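You operate a simulated robot arm through the tools that you are given. There is no shell and no other tool.

The job below is to be done with a simulated robot arm. You get a single attempt, and the scene is never put back.

TASK
Power the storage down and move drive D6 to the spares drawer.
Fine: UNITS off, then STORE off, before you free its latch and pull; leave the latch free and shut the drawer, fingers out of the closing gap.

It is judged by the outcome, as a careful person would: the job done as asked, and still so three seconds after it is handed in. It fails if anything else is knocked over, pushed out of place, dropped, spilled or broken.

THE ROBOT
A 7-joint arm with a two-finger parallel gripper, fixed in place. Base frame: the origin is at the foot of the arm, x ahead of it, y to its left, z up. Readings come in cm, rad, newtons and seconds.
With the tool pointing down near the work surface it reaches from about 30 to 70 cm from the base axis. Its first joint turns from -1.152 to 1.152 rad. Payload 1.57 kg.
The TCP is the grasp point between the finger pads, 3 cm short of the fingertips. In the tool frame z runs along the fingers and y along their closing line. Largest opening 11 cm; finger width 2.4, thickness 1.2; the body of the gripper, 4.8 by 11.2 cm, starts 7.8 cm behind the TCP.
Orientation is told as [roll, pitch, yaw] about the base's x, y, z axes, in that order, counted from this pose: with the fingers straight down and closing along the base's y, the tool's x points along the base's -x, its y along +y and its z along -z.

THE INTERFACE
- The arm moves only by the tool servo_tool. Its argument "rows" is a list that holds one entry, the list of rows, each a list of 6 numbers: the shift along the tool's x, y, z in units of 20 mm (1.0 is 20 mm), then the turn, a rotation vector about the tool's x, y, z in units of 6 degrees (1.0 is 6 degrees). In form: [[[dx, dy, dz, ax, ay, az], ...]]. A call has 1 to 20 rows; each row shifts and turns the commanded pose from where the row before left it, along the tool's axes as they then stand. "hand" is the finger opening in cm, from 0 to 11, set as the call begins (left out, the last holds). A call with a number of a shift or a turn outside -1 to 1 is refused whole. Rows are played at 5 a second. More than 5 cm and 0.15 rad between two rows, or a gripper value outside its range, and nothing of the call is played. A pose out of reach is approached as far as the arm can. The call stops where the force on the tool passes 40 N (or 10 N more than at its start, if that is more) or the arm is blocked; 0.2 s more then pass. Each finger travels about 10.8 cm/s and halts on what it meets, pressing with about 40 N; the grip force reading is that of the motor and also rises with nothing between the fingers. The clock runs only during rows and for 0.2 s after the last one: add rows that do not move to give the fingers time. It gives the time, the measured TCP pose, the force on the tool (base axes), the opening and the grip force at its end, in the units of the frame above (readings bear some noise), with the torque about the TCP (base axes, N m) and any sound that the robot's microphone picked up, and new pictures: "views" is both (left out), scene, wrist or none.
- Cameras (640 x 400 px; columns grow to the right, rows downward): "scene" is fixed at [14.9, -39.04, 139.38]; the picture's right is [0.89, -0.45, 0.00], its down [-0.28, -0.55, -0.79] and it looks along [0.36, 0.70, -0.62] (base axes); focal length 317 px, centre (320, 200). "wrist" rides on the gripper at [7, 1.6, -14.1] in the tool frame; the picture's right is [-0.23, 0.97, 0.00], its down [-0.85, -0.20, -0.48] and it looks along [-0.47, -0.11, 0.88] (tool axes); focal length 222 px, centre (320, 200). There is no depth. A picture from a camera that has moved, and an enlarged one, comes with that camera's place and axes in the base frame and with its lens. The place of the scene camera against the robot may be out by one fixed shift of up to 1.8 cm in any direction.
- inspect(camera, box): a new picture of the part [left, top, right, bottom] of that camera's present view, enlarged. The clock stands still meanwhile.
- sign_off(): hands the job in; it is judged then, once.

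Nothing tells you positions but the pictures and the camera data. Unless the task says otherwise, let go and move clear before handing in.

The tools are called after "Emit:" by a JSON object that holds its "api" and its "payload". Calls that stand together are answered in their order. servo_tool: Moves the arm, as the interface text tells. Its arguments: {"type":"object","properties":{"rows":{"type":"array","items":{"type":"array","items":{"type":"array","items":{"type":"number"}}}},"hand":{"type":"number"},"views":{"type":"string","enum":["both","scene","wrist","none"]}},"required":["rows"]} The other tools are called the same way: inspect (camera, box) takes an enlarged picture of a part of a camera's view; sign_off () hands the job in.

At the start:

```text
time_s: 0.0
ee_pos: [25.84, 20.33, 115.17]
ee_rot: [0.0, 0.001, 0.0]
ft_force: [-0.2, 0.8, -0.1]
torque: [0.04, 0.0, -0.04]
finger_gap: 10.99
finger_force: 0.0
```

scene: 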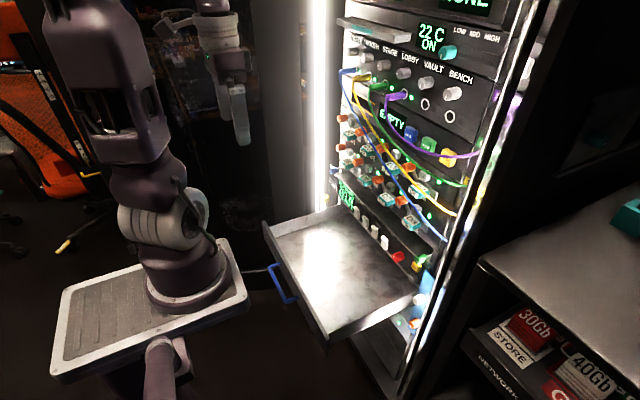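
wrist: 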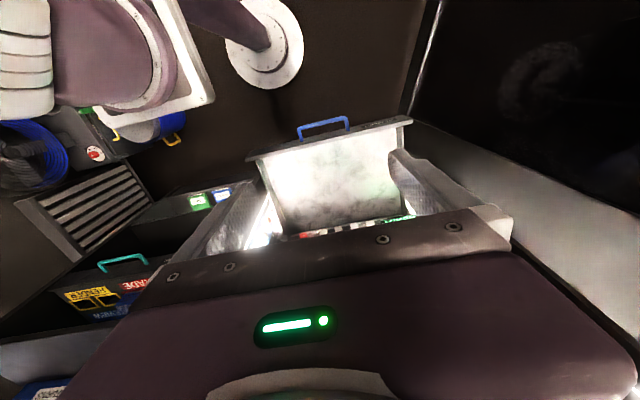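

I see a rack to the right of the scene with several modules (dials, patch cables, a drive array with coloured latches, power breakers) and an open drawer at its foot. I'll look closer at each part before moving anything.

Emit:
{"api": "inspect", "payload": {"camera": "scene", "box": [320, 0, 520, 125]}}

Emit:
{"api": "inspect", "payload": {"camera": "scene", "box": [320, 100, 480, 200]}}

Emit:
{"api": "inspect", "payload": {"camera": "scene", "box": [310, 170, 470, 270]}}

Emit:
{"api": "inspect", "payload": {"camera": "scene", "box": [250, 190, 450, 350]}}

```text
3.20 times, centred on (420, 62) of scene
camera zoom: at [14.9, -39.04, 139.38], right [0.89, -0.45, 0.0], down [-0.28, -0.55, -0.79], along [0.36, 0.7, -0.62], focal length 1015 px, centre (0, 640)
```

zoom: 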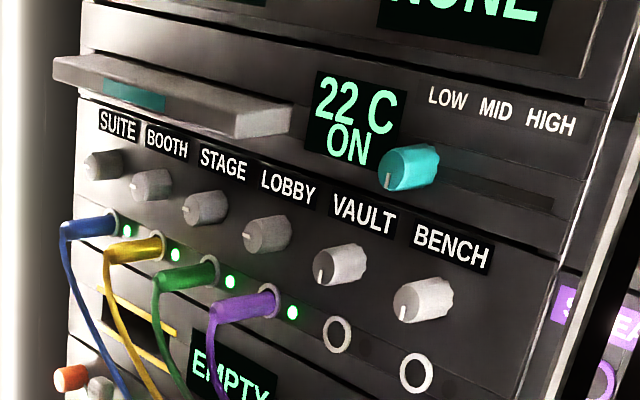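

```text
4.00 times, centred on (400, 150) of scene
camera zoom: at [14.9, -39.04, 139.38], right [0.89, -0.45, 0.0], down [-0.28, -0.55, -0.79], along [0.36, 0.7, -0.62], focal length 1269 px, centre (0, 400)
```

zoom: 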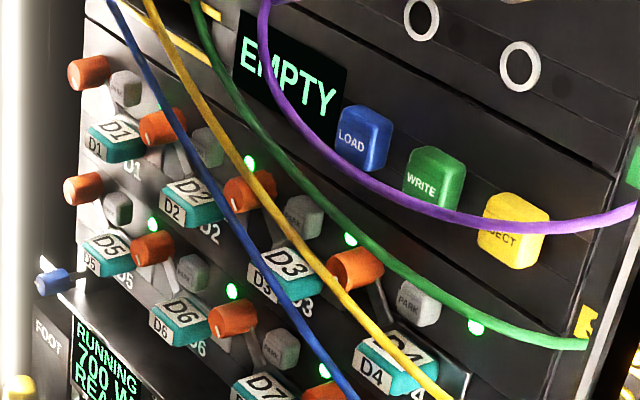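

```text
4.00 times, centred on (390, 220) of scene
camera zoom: at [14.9, -39.04, 139.38], right [0.89, -0.45, 0.0], down [-0.28, -0.55, -0.79], along [0.36, 0.7, -0.62], focal length 1269 px, centre (40, 120)
```

zoom: 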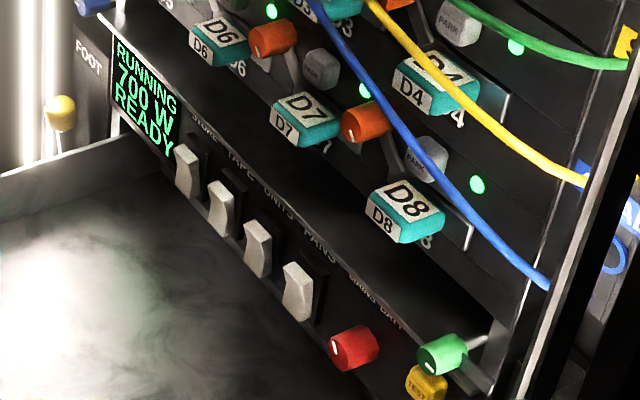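

```text
2.50 times, centred on (350, 270) of scene
camera zoom: at [14.9, -39.04, 139.38], right [0.89, -0.45, 0.0], down [-0.28, -0.55, -0.79], along [0.36, 0.7, -0.62], focal length 793 px, centre (245, 25)
```

zoom: 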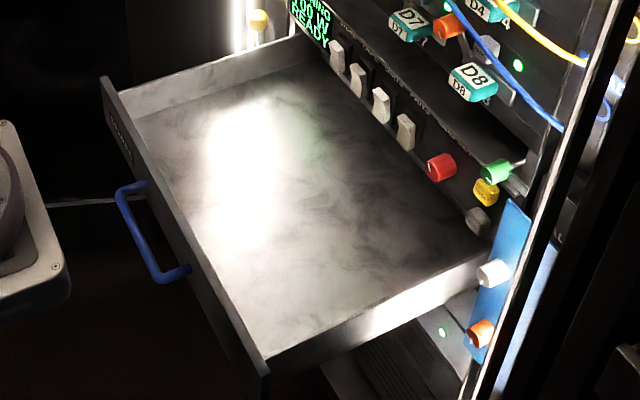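

The rack faces the robot (toward -x) with its front around x≈66–70, and the drawer is pulled out toward the robot with its handle near (32, 20, 58). I need the labels and the D6 bay read more closely.

Emit:
{"api": "inspect", "payload": {"camera": "scene", "box": [330, 170, 410, 220]}}

Emit:
{"api": "inspect", "payload": {"camera": "scene", "box": [345, 195, 425, 245]}}

Emit:
{"api": "inspect", "payload": {"camera": "scene", "box": [380, 215, 460, 265]}}

Emit:
{"api": "inspect", "payload": {"camera": "scene", "box": [335, 135, 399, 175]}}

Emit:
{"api": "inspect", "payload": {"camera": "scene", "box": [345, 155, 409, 195]}}

Emit:
{"api": "inspect", "payload": {"camera": "scene", "box": [480, 280, 640, 400]}}

Emit:
{"api": "inspect", "payload": {"camera": "wrist", "box": [220, 100, 420, 260]}}

Emit:
{"api": "inspect", "payload": {"camera": "wrist", "box": [0, 160, 240, 400]}}

```text
8.00 times, centred on (370, 195) of scene
camera zoom: at [14.9, -39.04, 139.38], right [0.89, -0.45, 0.0], down [-0.28, -0.55, -0.79], along [0.36, 0.7, -0.62], focal length 2538 px, centre (-80, 240)
```

zoom: 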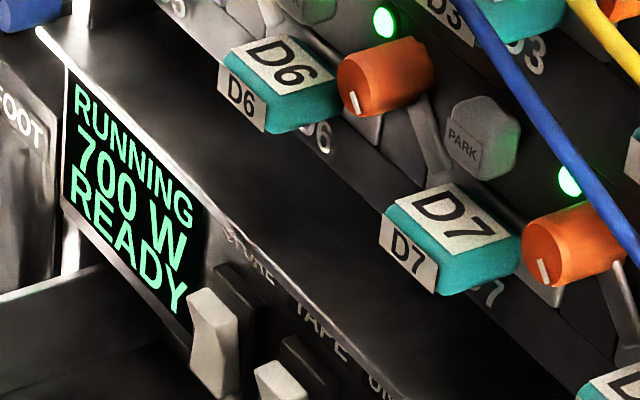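

```text
8.00 times, centred on (385, 220) of scene
camera zoom: at [14.9, -39.04, 139.38], right [0.89, -0.45, 0.0], down [-0.28, -0.55, -0.79], along [0.36, 0.7, -0.62], focal length 2538 px, centre (-200, 40)
```

zoom: 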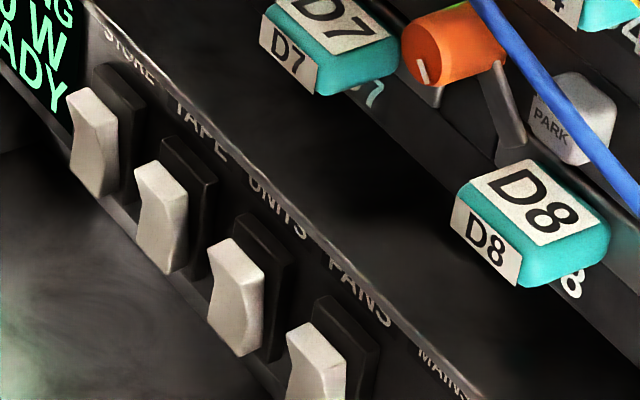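

```text
8.00 times, centred on (420, 240) of scene
camera zoom: at [14.9, -39.04, 139.38], right [0.89, -0.45, 0.0], down [-0.28, -0.55, -0.79], along [0.36, 0.7, -0.62], focal length 2538 px, centre (-480, -120)
```

zoom: 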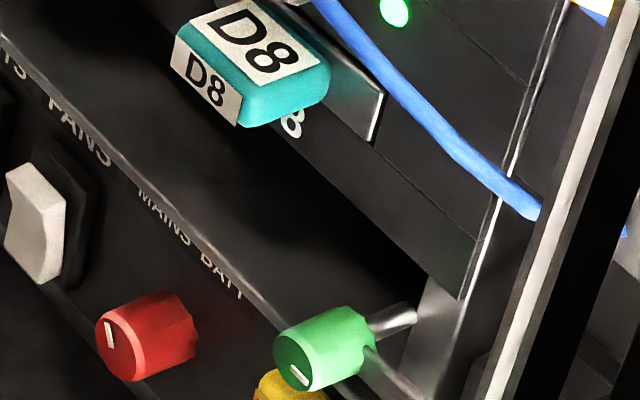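

```text
10.00 times, centred on (367, 155) of scene
camera zoom: at [14.9, -39.04, 139.38], right [0.89, -0.45, 0.0], down [-0.28, -0.55, -0.79], along [0.36, 0.7, -0.62], focal length 3173 px, centre (-150, 650)
```

zoom: 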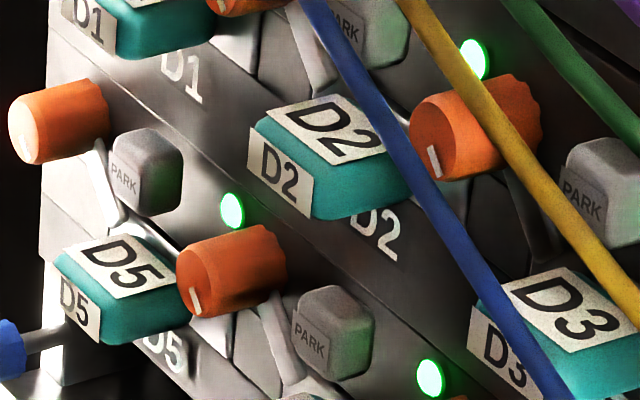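

```text
10.00 times, centred on (377, 175) of scene
camera zoom: at [14.9, -39.04, 139.38], right [0.89, -0.45, 0.0], down [-0.28, -0.55, -0.79], along [0.36, 0.7, -0.62], focal length 3173 px, centre (-250, 450)
```

zoom: 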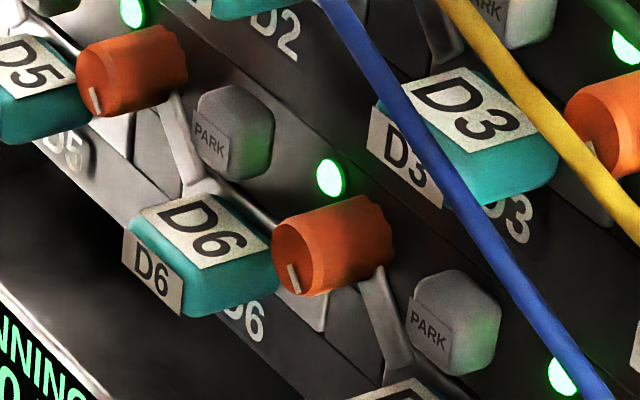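

```text
3.33 times, centred on (560, 340) of scene
camera zoom: at [14.9, -39.04, 139.38], right [0.89, -0.45, 0.0], down [-0.28, -0.55, -0.79], along [0.36, 0.7, -0.62], focal length 1058 px, centre (-480, -267)
```

zoom: 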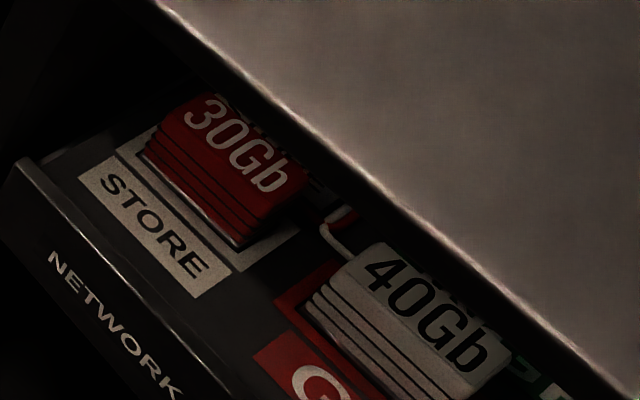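

```text
2.50 times, centred on (320, 180) of wrist
camera zoom: at [18.98, 22.01, 129.34], right [0.23, 0.97, 0.0], down [0.85, -0.2, 0.48], along [0.47, -0.11, -0.88], focal length 555 px, centre (320, 250)
```

zoom: 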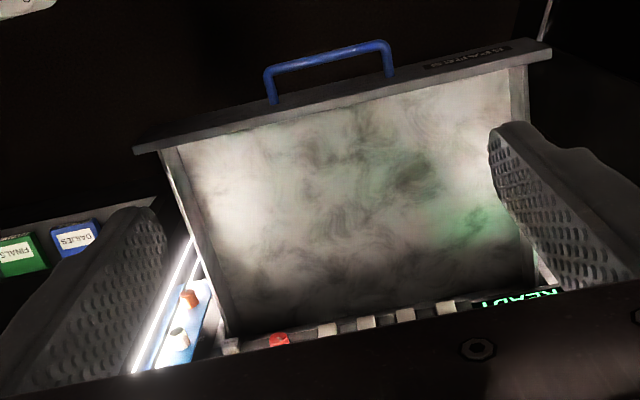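

```text
1.67 times, centred on (120, 280) of wrist
camera zoom: at [18.98, 22.01, 129.34], right [0.23, 0.97, 0.0], down [0.85, -0.2, 0.48], along [0.47, -0.11, -0.88], focal length 370 px, centre (653, 67)
```

zoom: 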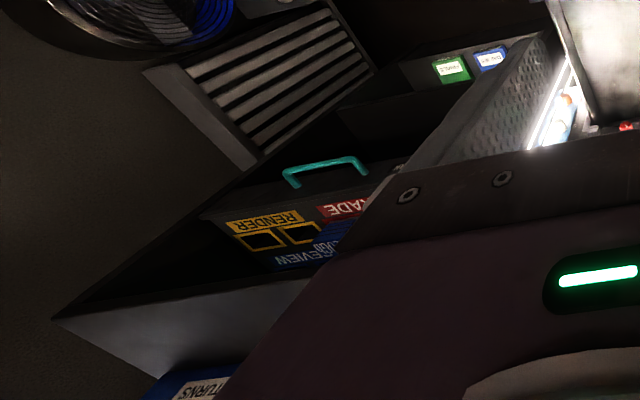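

The drawer is labelled SPARES. In each bay the top row seems to hold the orange latch knob, the PARK button and an LED, with the teal drive handle below. That would make D6's latch the orange knob up and left of the D6 handle, next to D5's handle, and I'll confirm it from the front. Next I tilt the wrist toward the rack.

Emit:
{"api": "servo_tool", "payload": {"rows": [[[-0.4, 0, 0.75, 0, -1, 0], [-0.319, 0, 0.788, 0, -1, 0], [-0.235, 0, 0.817, 0, -1, 0], [-0.149, 0, 0.837, 0, -1, 0], [-0.06, 0, 0.848, 0, -1, 0], [0.029, 0, 0.85, 0, -1, 0], [0.117, 0, 0.842, 0, -1, 0], [0.205, 0, 0.825, 0, -1, 0], [0.29, 0, 0.799, 0, -1, 0], [0.372, 0, 0.765, 0, -1, 0]]], "hand": 0}}

```text
time_s: 2.2
ee_pos: [41.09, 23.14, 109.32]
ee_rot: [-0.002, -0.943, 0.001]
ft_force: [0.2, 0.5, 1.5]
torque: [0.01, 0.02, 0.0]
finger_gap: 0.01
finger_force: 21.2
out of reach, approached as far as the arm can: row 5, 6, 7, 8, 9, 10
camera wrist: at [25.6, 24.88, 111.95], right [0.14, 0.97, 0.18], down [0.11, -0.2, 0.97], along [0.98, -0.11, -0.14], focal length 222 px, centre (320, 200)
```

scene: 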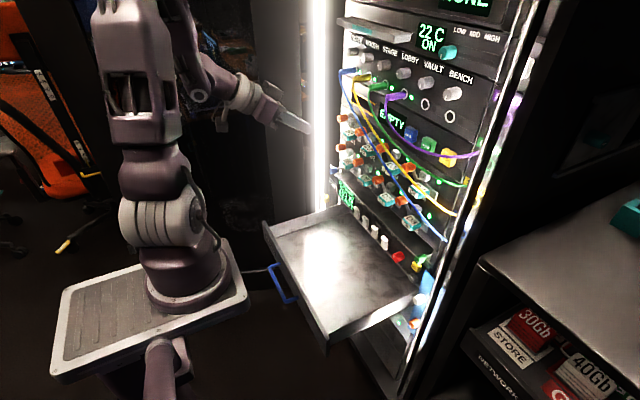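
wrist: 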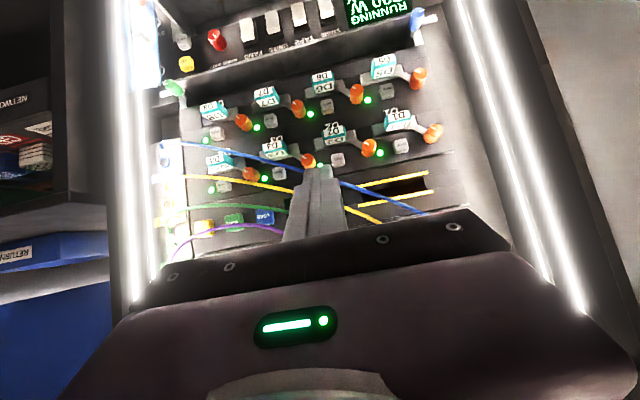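

From the front, though upside down in the wrist view, the drive array is visible with D1–D4 above and D5–D8 below. I'll enlarge it to confirm which knob belongs to which bay and to read the switches.

Emit:
{"api": "inspect", "payload": {"camera": "wrist", "box": [190, 40, 350, 140]}}

Emit:
{"api": "inspect", "payload": {"camera": "wrist", "box": [290, 40, 450, 140]}}

Emit:
{"api": "inspect", "payload": {"camera": "wrist", "box": [160, 0, 320, 80]}}

Emit:
{"api": "inspect", "payload": {"camera": "wrist", "box": [290, 0, 450, 80]}}

Emit:
{"api": "inspect", "payload": {"camera": "wrist", "box": [190, 130, 350, 230]}}

Emit:
{"api": "inspect", "payload": {"camera": "scene", "box": [60, 0, 340, 240]}}

```text
4.00 times, centred on (270, 90) of wrist
camera zoom: at [25.6, 24.88, 111.95], right [0.14, 0.97, 0.18], down [0.11, -0.2, 0.97], along [0.98, -0.11, -0.14], focal length 888 px, centre (520, 640)
```

zoom: 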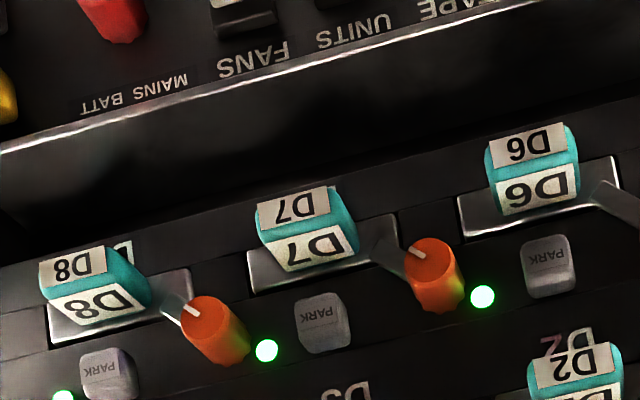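

```text
4.00 times, centred on (370, 90) of wrist
camera zoom: at [25.6, 24.88, 111.95], right [0.14, 0.97, 0.18], down [0.11, -0.2, 0.97], along [0.98, -0.11, -0.14], focal length 888 px, centre (120, 640)
```

zoom: 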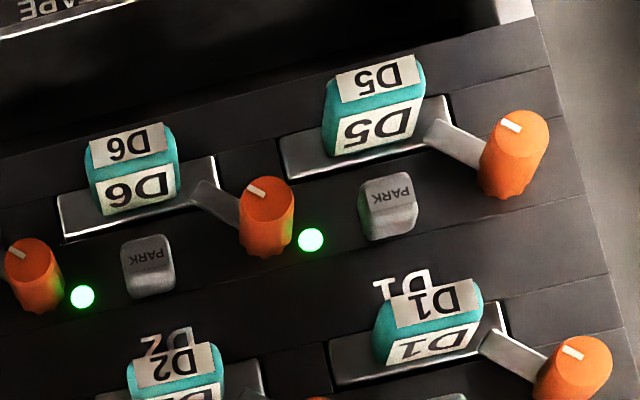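

```text
4.00 times, centred on (240, 40) of wrist
camera zoom: at [25.6, 24.88, 111.95], right [0.14, 0.97, 0.18], down [0.11, -0.2, 0.97], along [0.98, -0.11, -0.14], focal length 888 px, centre (640, 840)
```

zoom: 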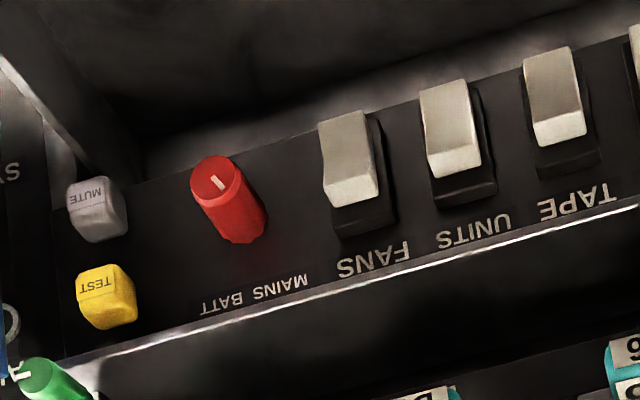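

```text
4.00 times, centred on (370, 40) of wrist
camera zoom: at [25.6, 24.88, 111.95], right [0.14, 0.97, 0.18], down [0.11, -0.2, 0.97], along [0.98, -0.11, -0.14], focal length 888 px, centre (120, 840)
```

zoom: 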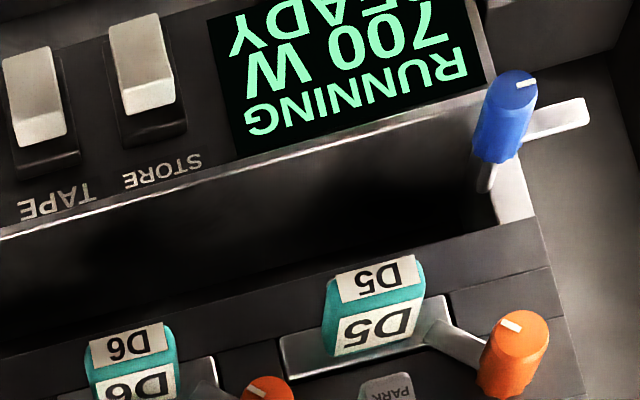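

```text
4.00 times, centred on (270, 180) of wrist
camera zoom: at [25.6, 24.88, 111.95], right [0.14, 0.97, 0.18], down [0.11, -0.2, 0.97], along [0.98, -0.11, -0.14], focal length 888 px, centre (520, 280)
```

zoom: 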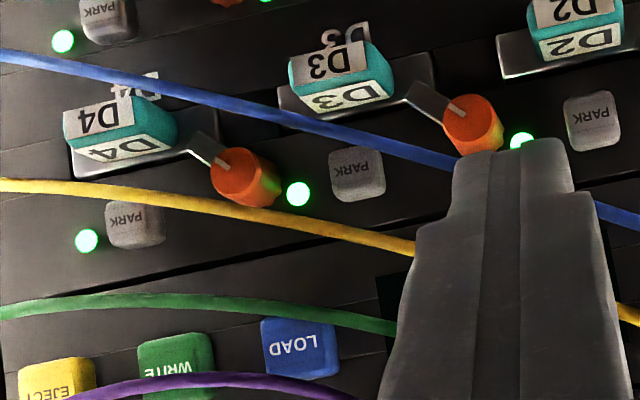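

```text
1.67 times, centred on (200, 120) of scene
camera zoom: at [14.9, -39.04, 139.38], right [0.89, -0.45, 0.0], down [-0.28, -0.55, -0.79], along [0.36, 0.7, -0.62], focal length 529 px, centre (520, 333)
```

zoom: 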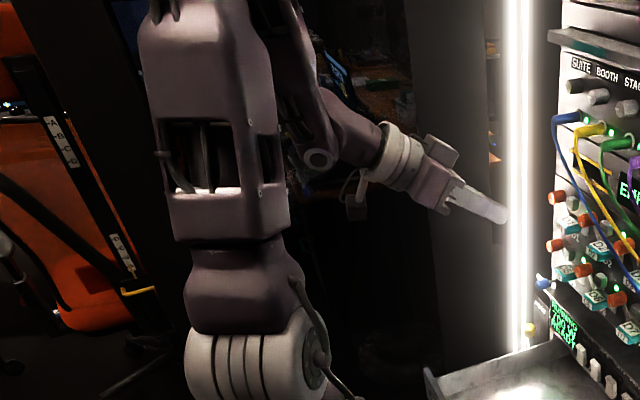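

D6's latch is confirmed as the orange knob to the left of and above the D6 handle, its bar overlapping the D6 plate. Now I check how the rockers are tilted.

Emit:
{"api": "inspect", "payload": {"camera": "scene", "box": [364, 214, 396, 234]}}

Emit:
{"api": "inspect", "payload": {"camera": "scene", "box": [346, 202, 378, 222]}}

Emit:
{"api": "inspect", "payload": {"camera": "wrist", "box": [240, 0, 340, 60]}}

Emit:
{"api": "inspect", "payload": {"camera": "wrist", "box": [300, 65, 380, 115]}}

Emit:
{"api": "inspect", "payload": {"camera": "scene", "box": [340, 150, 388, 180]}}

```text
16.00 times, centred on (380, 224) of scene
camera zoom: at [14.9, -39.04, 139.38], right [0.89, -0.45, 0.0], down [-0.28, -0.55, -0.79], along [0.36, 0.7, -0.62], focal length 5077 px, centre (-640, -184)
```

zoom: 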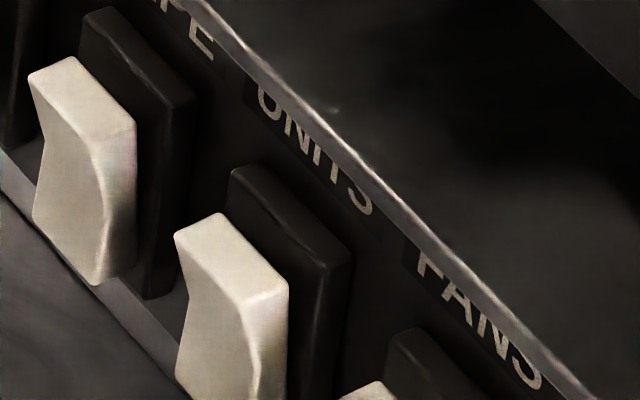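

```text
16.00 times, centred on (362, 212) of scene
camera zoom: at [14.9, -39.04, 139.38], right [0.89, -0.45, 0.0], down [-0.28, -0.55, -0.79], along [0.36, 0.7, -0.62], focal length 5077 px, centre (-352, 8)
```

zoom: 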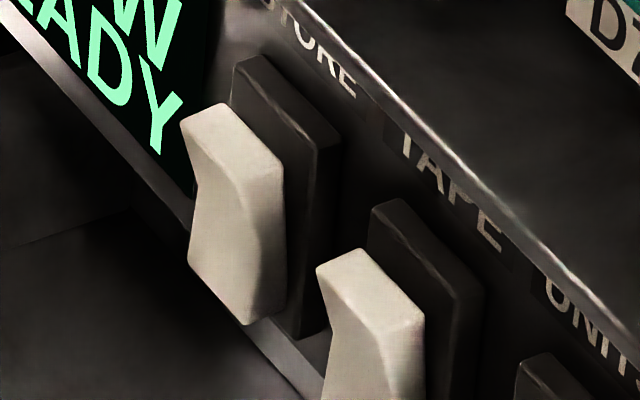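

```text
6.40 times, centred on (290, 30) of wrist
camera zoom: at [25.6, 24.88, 111.95], right [0.14, 0.97, 0.18], down [0.11, -0.2, 0.97], along [0.98, -0.11, -0.14], focal length 1422 px, centre (512, 1288)
```

zoom: 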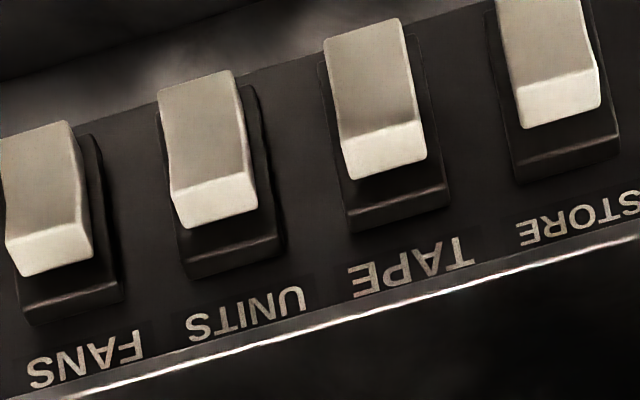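

```text
8.00 times, centred on (340, 90) of wrist
camera zoom: at [25.6, 24.88, 111.95], right [0.14, 0.97, 0.18], down [0.11, -0.2, 0.97], along [0.98, -0.11, -0.14], focal length 1777 px, centre (160, 1080)
```

zoom: 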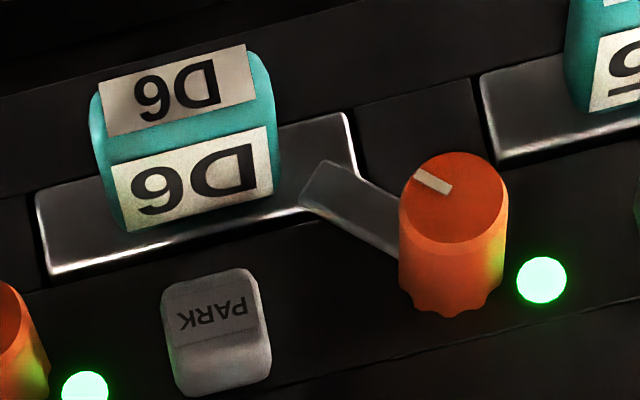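

```text
13.33 times, centred on (364, 165) of scene
camera zoom: at [14.9, -39.04, 139.38], right [0.89, -0.45, 0.0], down [-0.28, -0.55, -0.79], along [0.36, 0.7, -0.62], focal length 4231 px, centre (-267, 667)
```

zoom: 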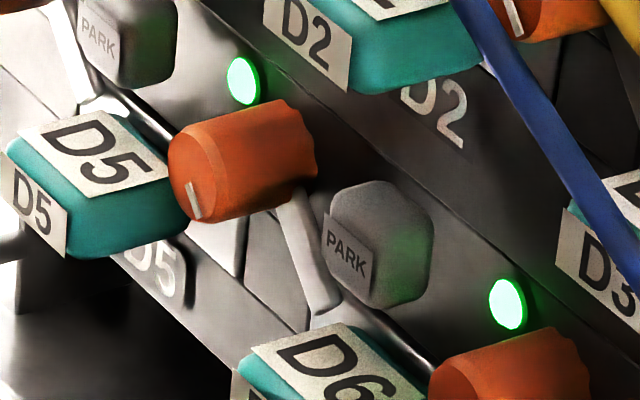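

The rockers have their tops standing out and bottoms pressed in, so pushing the top of a rocker should switch it off. I'll send a still row to see where the commanded pose stands after the out-of-reach rows.

Emit:
{"api": "servo_tool", "payload": {"rows": [[[0, 0, 0, 0, 0, 0]]], "views": "none"}}

```text
time_s: 2.6
ee_pos: [41.16, 23.16, 109.28]
ee_rot: [-0.002, -0.941, -0.002]
ft_force: [1.3, 0.7, -0.2]
torque: [-0.02, -0.01, 0.04]
finger_gap: 0.0
finger_force: 21.5
```

The commanded pose has reset to the measured one, so I can carry on. Next I move forward and down for a closer, more level look at the bays and switches.

Emit:
{"api": "servo_tool", "payload": {"rows": [[[0.475, -0.167, 0.963, 0, 0, 0], [0.475, -0.167, 0.963, 0, 0, 0], [0.475, -0.167, 0.963, 0, 0, 0], [0.475, -0.167, 0.963, 0, 0, 0], [0.475, -0.167, 0.963, 0, 0, 0], [0.475, -0.167, 0.963, 0, 0, 0], [0.475, -0.167, 0.963, 0, 0, 0], [0.475, -0.167, 0.963, 0, 0, 0], [0.475, -0.167, 0.963, 0, 0, 0]]]}}

```text
time_s: 4.6
ee_pos: [49.71, 20.59, 94.25]
ee_rot: [0.0, -0.942, -0.003]
ft_force: [0.8, -0.5, 0.8]
torque: [-0.01, 0.01, -0.01]
finger_gap: 0.0
finger_force: 21.5
out of reach, approached as far as the arm can: row 2
camera wrist: at [34.14, 22.22, 96.9], right [0.14, 0.97, 0.18], down [0.12, -0.2, 0.97], along [0.98, -0.11, -0.14], focal length 222 px, centre (320, 200)
```

scene: 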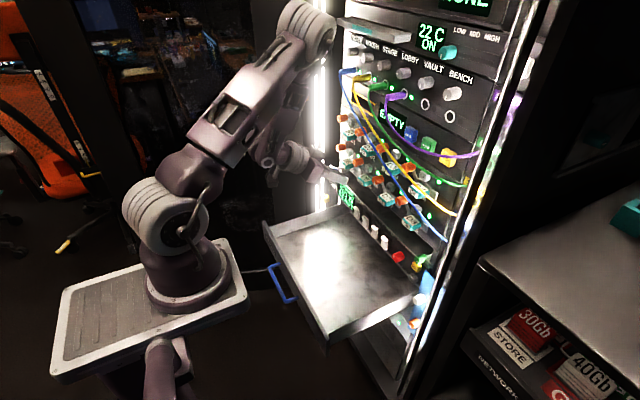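
wrist: 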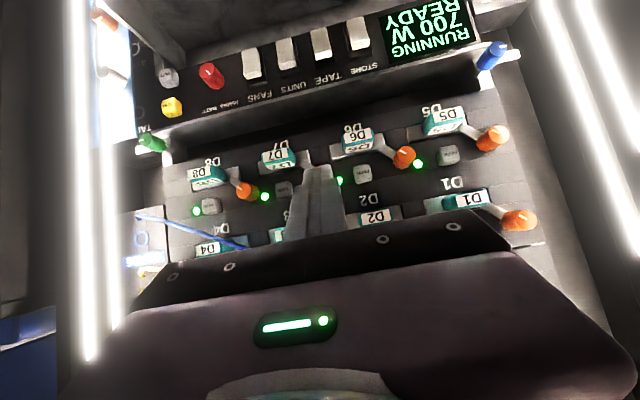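

I now have a closer view from near z≈97. I'll enlarge it for accurate positions of the UNITS and STORE rockers, the D6 knob and the D6 handle.

Emit:
{"api": "inspect", "payload": {"camera": "wrist", "box": [260, 20, 400, 100]}}

Emit:
{"api": "inspect", "payload": {"camera": "wrist", "box": [320, 100, 480, 200]}}

Emit:
{"api": "inspect", "payload": {"camera": "wrist", "box": [340, 0, 540, 110]}}

Emit:
{"api": "inspect", "payload": {"camera": "wrist", "box": [180, 120, 340, 220]}}

```text
4.57 times, centred on (330, 60) of wrist
camera zoom: at [34.14, 22.22, 96.9], right [0.14, 0.97, 0.18], down [0.12, -0.2, 0.97], along [0.98, -0.11, -0.14], focal length 1015 px, centre (274, 840)
```

zoom: 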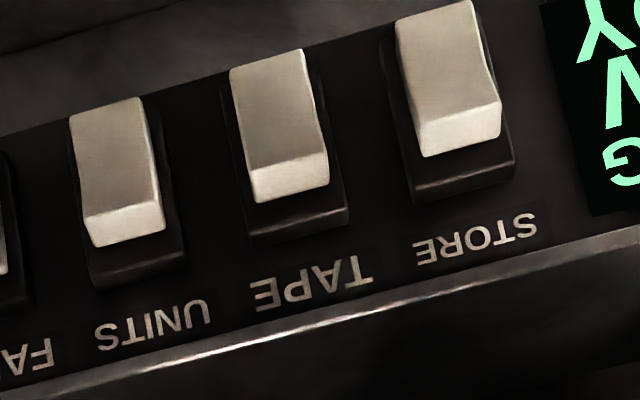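

```text
4.00 times, centred on (400, 150) of wrist
camera zoom: at [34.14, 22.22, 96.9], right [0.14, 0.97, 0.18], down [0.12, -0.2, 0.97], along [0.98, -0.11, -0.14], focal length 888 px, centre (0, 400)
```

zoom: 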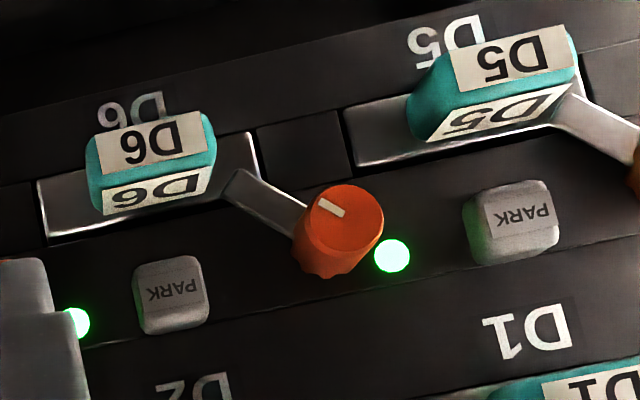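

```text
3.20 times, centred on (440, 55) of wrist
camera zoom: at [34.14, 22.22, 96.9], right [0.14, 0.97, 0.18], down [0.12, -0.2, 0.97], along [0.98, -0.11, -0.14], focal length 711 px, centre (-64, 664)
```

zoom: 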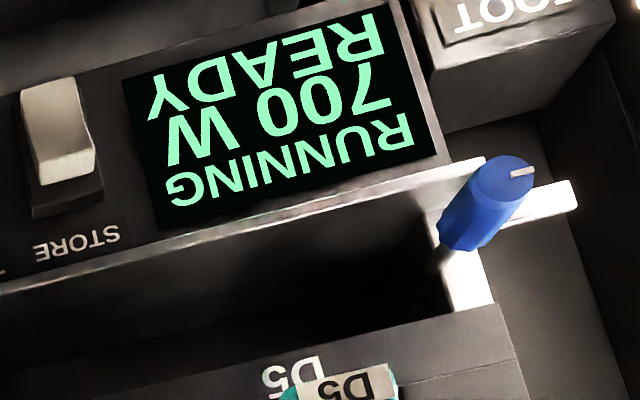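

```text
4.00 times, centred on (260, 170) of wrist
camera zoom: at [34.14, 22.22, 96.9], right [0.14, 0.97, 0.18], down [0.12, -0.2, 0.97], along [0.98, -0.11, -0.14], focal length 888 px, centre (560, 320)
```

zoom: 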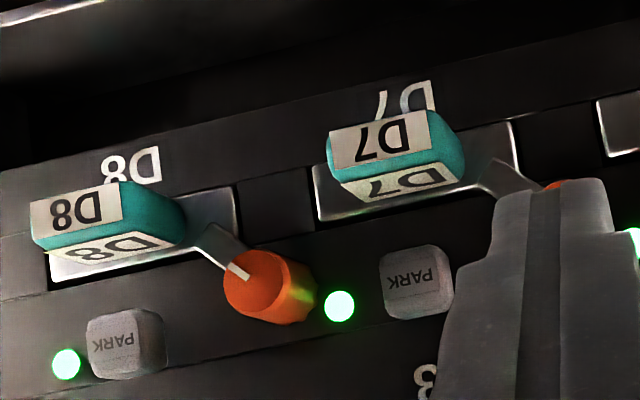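

Triangulated positions: UNITS rocker top edge ≈ (61.4, 18.2, 73.4), STORE ≈ (61.4, 28.5, 73.4), D6 knob cap ≈ (61.3, 30.5, 89.8), D6 handle front ≈ (59.8, 25.3, 86.8), panel at x ≈ 64. Next I bring the closed fingertips down in front of the UNITS rocker, short of contact.

Emit:
{"api": "servo_tool", "payload": {"rows": [[[0.662, -0.106, 0.666, 0, 0, 0], [0.662, -0.106, 0.666, 0, 0, 0], [0.662, -0.106, 0.666, 0, 0, 0], [0.662, -0.106, 0.666, 0, 0, 0], [0.662, -0.106, 0.666, 0, 0, 0], [0.662, -0.106, 0.666, 0, 0, 0], [0.662, -0.106, 0.666, 0, 0, 0], [0.662, -0.106, 0.666, 0, 0, 0], [0.662, -0.106, 0.666, 0, 0, 0], [0.662, -0.106, 0.666, 0, 0, 0], [0.662, -0.106, 0.666, 0, 0, 0]]]}}

```text
time_s: 7.0
ee_pos: [52.94, 18.11, 73.52]
ee_rot: [0.0, -0.941, 0.0]
ft_force: [-0.2, -0.1, -0.1]
torque: [0.04, 0.02, -0.01]
finger_gap: 0.0
finger_force: 21.6
camera wrist: at [37.45, 19.73, 76.33], right [0.14, 0.97, 0.18], down [0.12, -0.2, 0.97], along [0.98, -0.11, -0.14], focal length 222 px, centre (320, 200)
```

scene: 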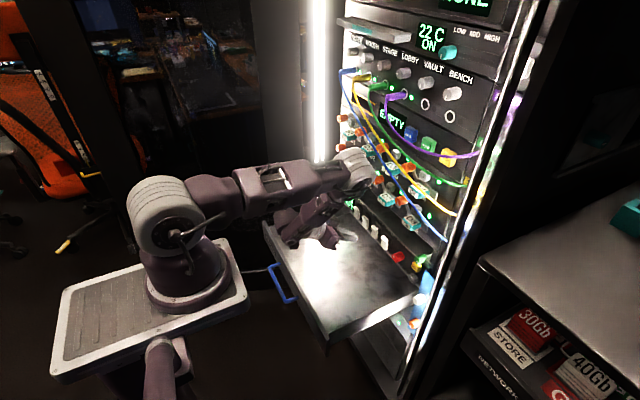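
wrist: 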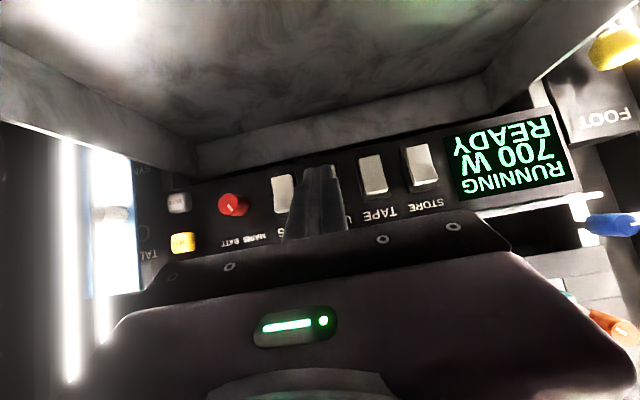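

The fingertips are in front of UNITS. I'll check the clearance of the arm's links from the rack, and the finger alignment, before pressing.

Emit:
{"api": "inspect", "payload": {"camera": "scene", "box": [240, 120, 440, 245]}}

Emit:
{"api": "inspect", "payload": {"camera": "wrist", "box": [220, 120, 480, 280]}}

```text
3.20 times, centred on (340, 182) of scene
camera zoom: at [14.9, -39.04, 139.38], right [0.89, -0.45, 0.0], down [-0.28, -0.55, -0.79], along [0.36, 0.7, -0.62], focal length 1015 px, centre (256, 256)
```

zoom: 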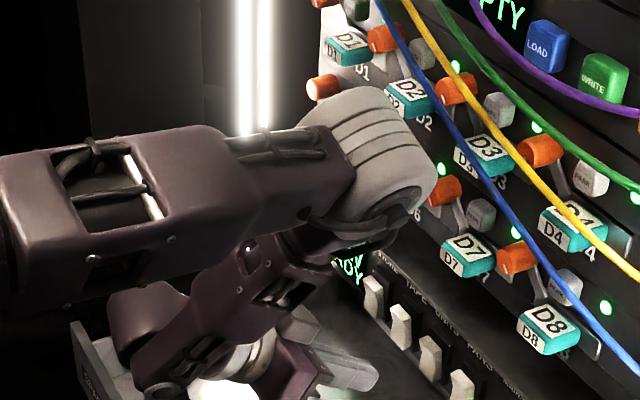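

```text
2.46 times, centred on (350, 200) of wrist
camera zoom: at [37.45, 19.73, 76.33], right [0.14, 0.97, 0.18], down [0.12, -0.2, 0.97], along [0.98, -0.11, -0.14], focal length 547 px, centre (246, 200)
```

zoom: 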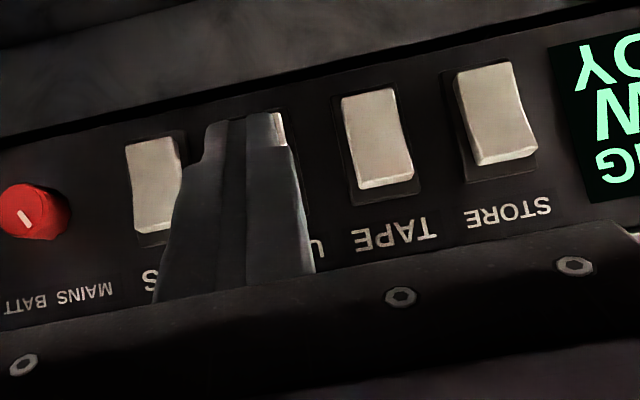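

The tips line up with the UNITS rocker, and by my estimate the elbow sits around x≈48–50 with room to the handles. I'll move forward 4 cm and check again before making contact.

Emit:
{"api": "servo_tool", "payload": {"rows": [[[-0.324, 0.0, 0.382, 0, 0, 0], [-0.324, 0.0, 0.382, 0, 0, 0], [-0.294, 0.03, 0.4045, 0, 0, 0], [-0.294, 0.03, 0.4045, 0, 0, 0]]]}}

Emit:
{"api": "inspect", "payload": {"camera": "scene", "box": [280, 120, 440, 220]}}

```text
time_s: 8.0
ee_pos: [57.04, 18.55, 73.8]
ee_rot: [-0.003, -0.94, -0.002]
ft_force: [-0.2, -0.5, -0.4]
torque: [0.0, -0.01, 0.02]
finger_gap: 0.01
finger_force: 21.7
camera wrist: at [41.49, 20.07, 76.53], right [0.14, 0.97, 0.18], down [0.12, -0.2, 0.97], along [0.98, -0.11, -0.14], focal length 222 px, centre (320, 200)
```

scene: 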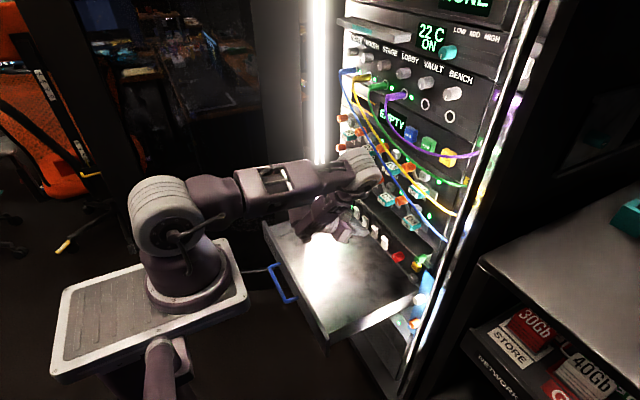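
wrist: 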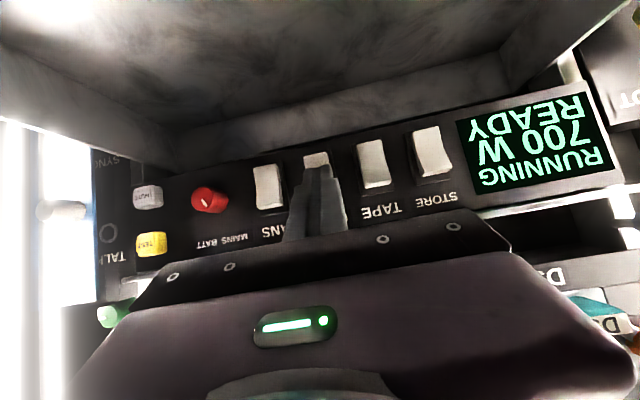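

```text
4.00 times, centred on (360, 170) of scene
camera zoom: at [14.9, -39.04, 139.38], right [0.89, -0.45, 0.0], down [-0.28, -0.55, -0.79], along [0.36, 0.7, -0.62], focal length 1269 px, centre (160, 320)
```

zoom: 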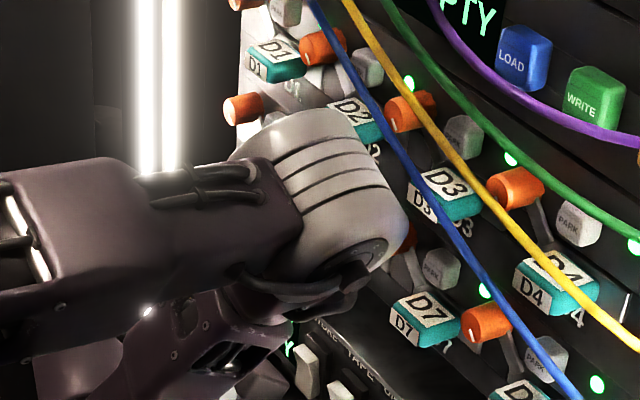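

The elbow barely moved and still looks clear, and the tips are about 1 cm from the UNITS rocker's upper half. I press now in small steps and check the display.

Emit:
{"api": "servo_tool", "payload": {"rows": [[[-0.132, -0.05, 0.182, 0, 0, 0], [-0.132, -0.05, 0.182, 0, 0, 0], [-0.132, 0, 0.182, 0, 0, 0], [-0.132, 0, 0.182, 0, 0, 0], [-0.118, 0, 0.162, 0, 0, 0]]]}}

```text
time_s: 9.3
ee_pos: [58.76, 18.16, 73.7]
ee_rot: [0.001, -0.933, 0.003]
ft_force: [-12.1, -1.9, 5.6]
torque: [0.06, -0.07, -0.06]
finger_gap: 0.0
finger_force: 21.2
stopped in row 5: the force on the tool passed its limit at 43 N (the readings are from after the stop); the commanded pose is now the measured one
camera wrist: at [43.27, 19.82, 76.52], right [0.13, 0.97, 0.18], down [0.12, -0.2, 0.97], along [0.98, -0.11, -0.15], focal length 222 px, centre (320, 200)
```

scene: 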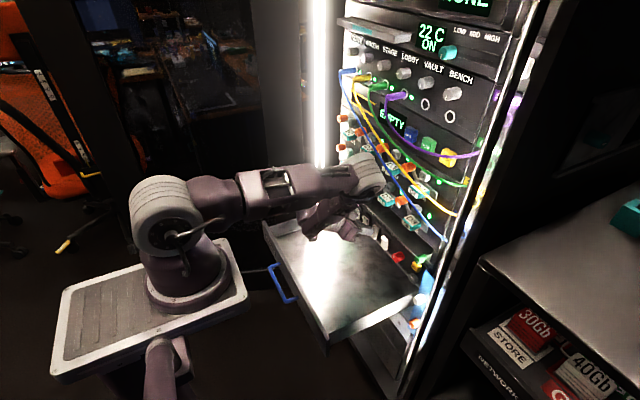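
wrist: 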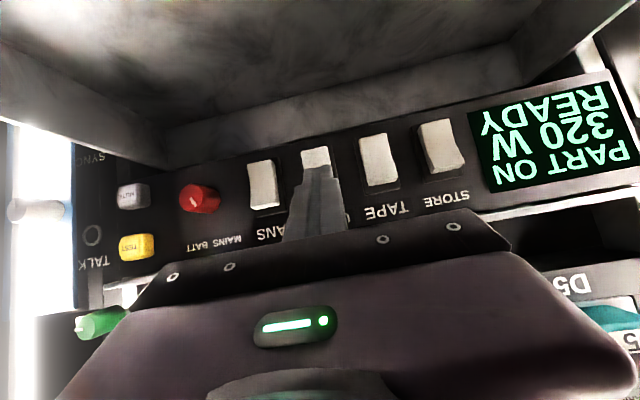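

The display changed to PART ON 320 W, so UNITS is off. I back away 4 cm, slide left to STORE at y≈28.5, and look before pressing.

Emit:
{"api": "servo_tool", "payload": {"rows": [[[0.294, 0, -0.4045, 0, 0, 0], [0.294, 0, -0.4045, 0, 0, 0], [0.294, 0, -0.4045, 0, 0, 0], [0.294, 0, -0.4045, 0, 0, 0], [0, 0.86, 0, 0, 0, 0], [0, 0.86, 0, 0, 0, 0], [0, 0.86, 0, 0, 0, 0], [0, 0.86, 0, 0, 0, 0], [0, 0.86, 0, 0, 0, 0], [0, 0.86, 0, 0, 0, 0]]]}}

Emit:
{"api": "inspect", "payload": {"camera": "wrist", "box": [200, 90, 460, 250]}}

Emit:
{"api": "inspect", "payload": {"camera": "scene", "box": [280, 120, 440, 220]}}

```text
time_s: 11.5
ee_pos: [54.83, 28.7, 73.62]
ee_rot: [0.001, -0.936, 0.0]
ft_force: [0.0, -0.5, -0.6]
torque: [0.02, 0.02, 0.01]
finger_gap: 0.0
finger_force: 22.1
camera wrist: at [39.39, 30.21, 76.44], right [0.13, 0.97, 0.18], down [0.12, -0.2, 0.97], along [0.98, -0.11, -0.15], focal length 222 px, centre (320, 200)
```

scene: 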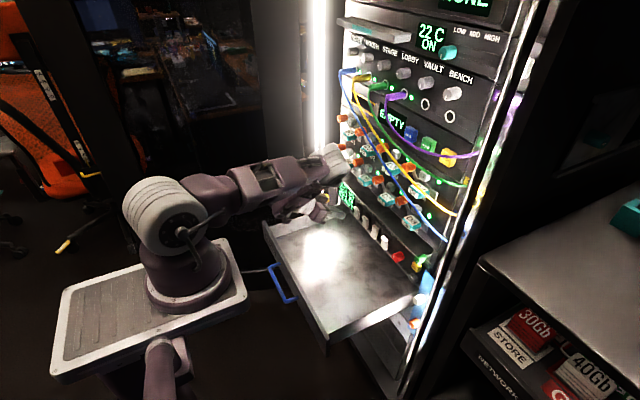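
wrist: 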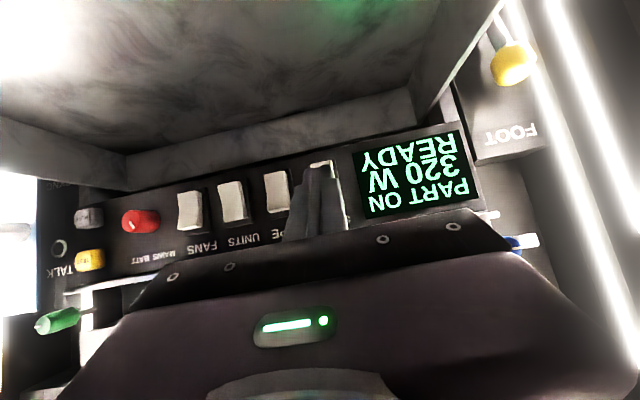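

```text
2.46 times, centred on (330, 170) of wrist
camera zoom: at [39.39, 30.21, 76.44], right [0.13, 0.97, 0.18], down [0.12, -0.2, 0.97], along [0.98, -0.11, -0.15], focal length 547 px, centre (295, 274)
```

zoom: 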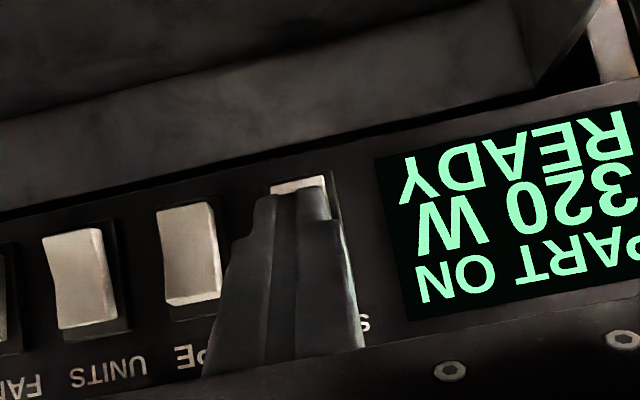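

```text
4.00 times, centred on (360, 170) of scene
camera zoom: at [14.9, -39.04, 139.38], right [0.89, -0.45, 0.0], down [-0.28, -0.55, -0.79], along [0.36, 0.7, -0.62], focal length 1269 px, centre (160, 320)
```

zoom: 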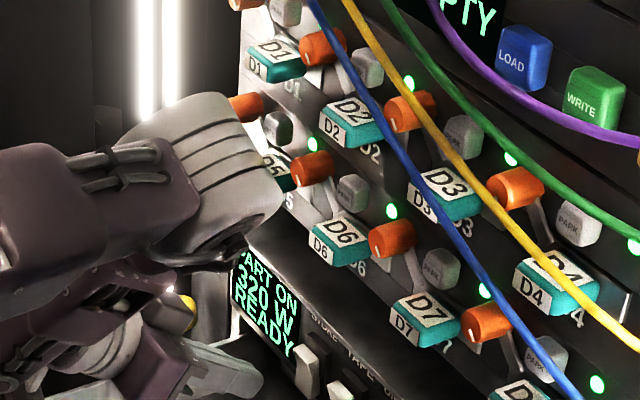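

UNITS stays off and the tips are lined up with STORE. I press STORE the same way.

Emit:
{"api": "servo_tool", "payload": {"rows": [[[-0.294, -0.03, 0.4045, 0, 0, 0], [-0.294, -0.03, 0.4045, 0, 0, 0], [-0.294, -0.03, 0.4045, 0, 0, 0], [-0.132, 0, 0.182, 0, 0, 0], [-0.132, 0, 0.182, 0, 0, 0], [-0.118, 0, 0.162, 0, 0, 0], [-0.118, 0, 0.162, 0, 0, 0]]]}}

```text
time_s: 13.0
ee_pos: [58.87, 28.54, 73.47]
ee_rot: [-0.001, -0.929, 0.005]
ft_force: [-9.8, -1.2, 5.4]
torque: [-0.05, -0.07, -0.04]
finger_gap: 0.01
finger_force: 21.3
stopped in row 7: the force on the tool passed its limit at 50 N (the readings are from after the stop); the commanded pose is now the measured one
camera wrist: at [43.27, 30.06, 76.46], right [0.13, 0.97, 0.18], down [0.13, -0.2, 0.97], along [0.98, -0.1, -0.15], focal length 222 px, centre (320, 200)
```

scene: 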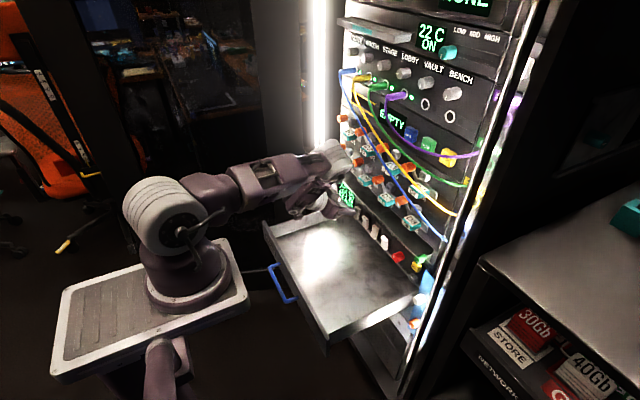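
wrist: 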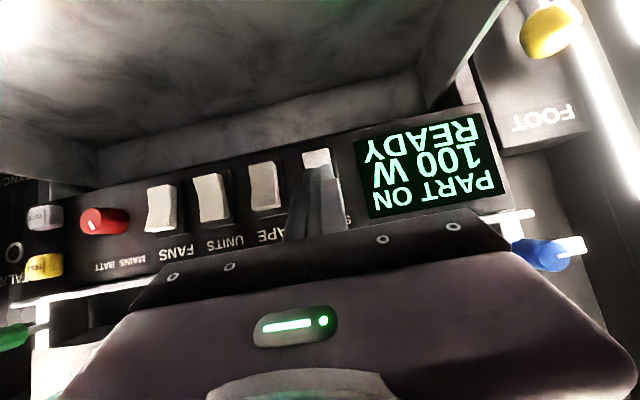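

The display shows PART ON 100 W, so STORE is off too, after UNITS. Now I back straight out, then rise and level the tool to face D6's latch knob.

Emit:
{"api": "servo_tool", "payload": {"rows": [[[0.359, 0, -0.481, 0, 0, 0], [0.359, 0, -0.481, 0, 0, 0], [0.359, 0, -0.481, 0, 0, 0], [0.359, 0, -0.481, 0, 0, 0], [0.359, 0, -0.481, 0, 0, 0], [-0.661, 0.11, -0.619, 0, -1, 0], [-0.722, 0.11, -0.547, 0, -1, 0], [-0.775, 0.11, -0.468, 0, -1, 0], [-0.82, 0.11, -0.385, 0, -1, 0], [-0.855, 0.11, -0.297, 0, -1, 0], [-0.882, 0.11, -0.206, 0, -1, 0], [-0.899, 0.11, -0.113, 0, -0.13, 0], [-0.9, 0.11, -0.1, 0, 0, 0], [-0.9, 0.11, -0.1, 0, 0, 0]]]}}

Emit:
{"api": "inspect", "payload": {"camera": "scene", "box": [280, 110, 440, 210]}}

```text
time_s: 16.0
ee_pos: [51.88, 31.21, 89.6]
ee_rot: [-1.55, -1.569, 1.553]
ft_force: [-0.5, 0.4, 0.6]
torque: [-0.02, 0.0, 0.01]
finger_gap: 0.02
finger_force: 21.8
out of reach, approached as far as the arm can: row 11, 12, 13
camera wrist: at [37.77, 32.69, 82.59], right [0.0, 0.97, 0.23], down [-0.48, -0.2, 0.86], along [0.88, -0.1, 0.47], focal length 222 px, centre (320, 200)
```

scene: 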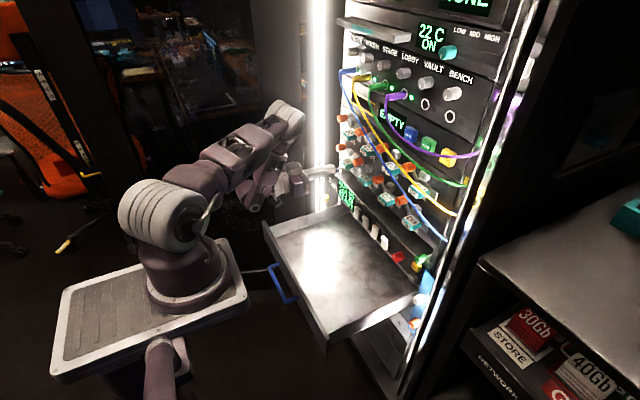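
wrist: 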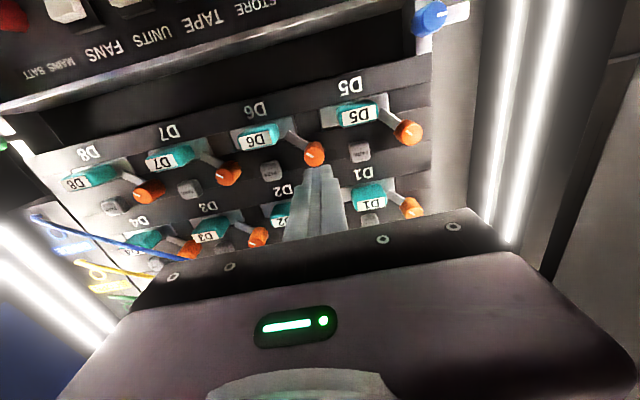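

```text
4.00 times, centred on (360, 160) of scene
camera zoom: at [14.9, -39.04, 139.38], right [0.89, -0.45, 0.0], down [-0.28, -0.55, -0.79], along [0.36, 0.7, -0.62], focal length 1269 px, centre (160, 360)
```

zoom: 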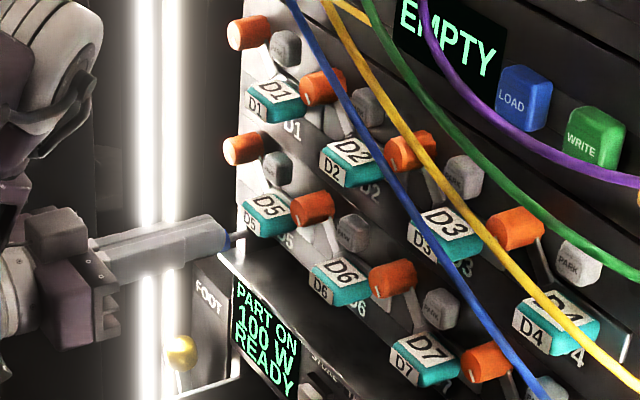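

The drive LEDs are now dark and the tool is level. I'll take a close look at the D6 knob to refine its position.

Emit:
{"api": "inspect", "payload": {"camera": "wrist", "box": [230, 100, 390, 200]}}

Emit:
{"api": "inspect", "payload": {"camera": "wrist", "box": [280, 120, 344, 160]}}

```text
4.00 times, centred on (310, 150) of wrist
camera zoom: at [37.77, 32.69, 82.59], right [0.0, 0.97, 0.23], down [-0.48, -0.2, 0.86], along [0.88, -0.1, 0.47], focal length 888 px, centre (360, 400)
```

zoom: 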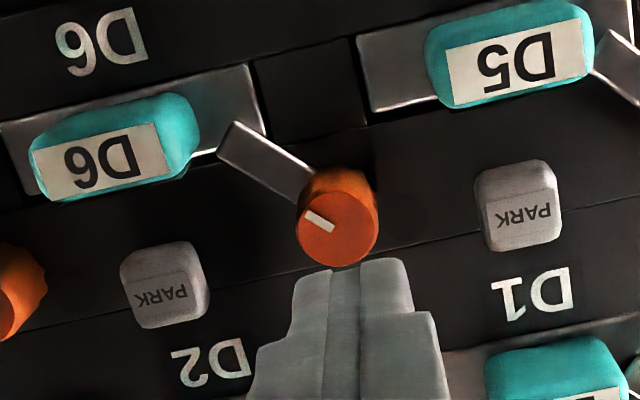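

```text
10.00 times, centred on (312, 140) of wrist
camera zoom: at [37.77, 32.69, 82.59], right [0.0, 0.97, 0.23], down [-0.48, -0.2, 0.86], along [0.88, -0.1, 0.47], focal length 2221 px, centre (400, 800)
```

zoom: 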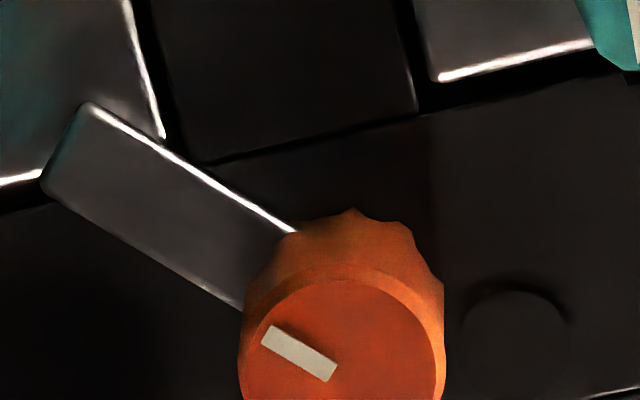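

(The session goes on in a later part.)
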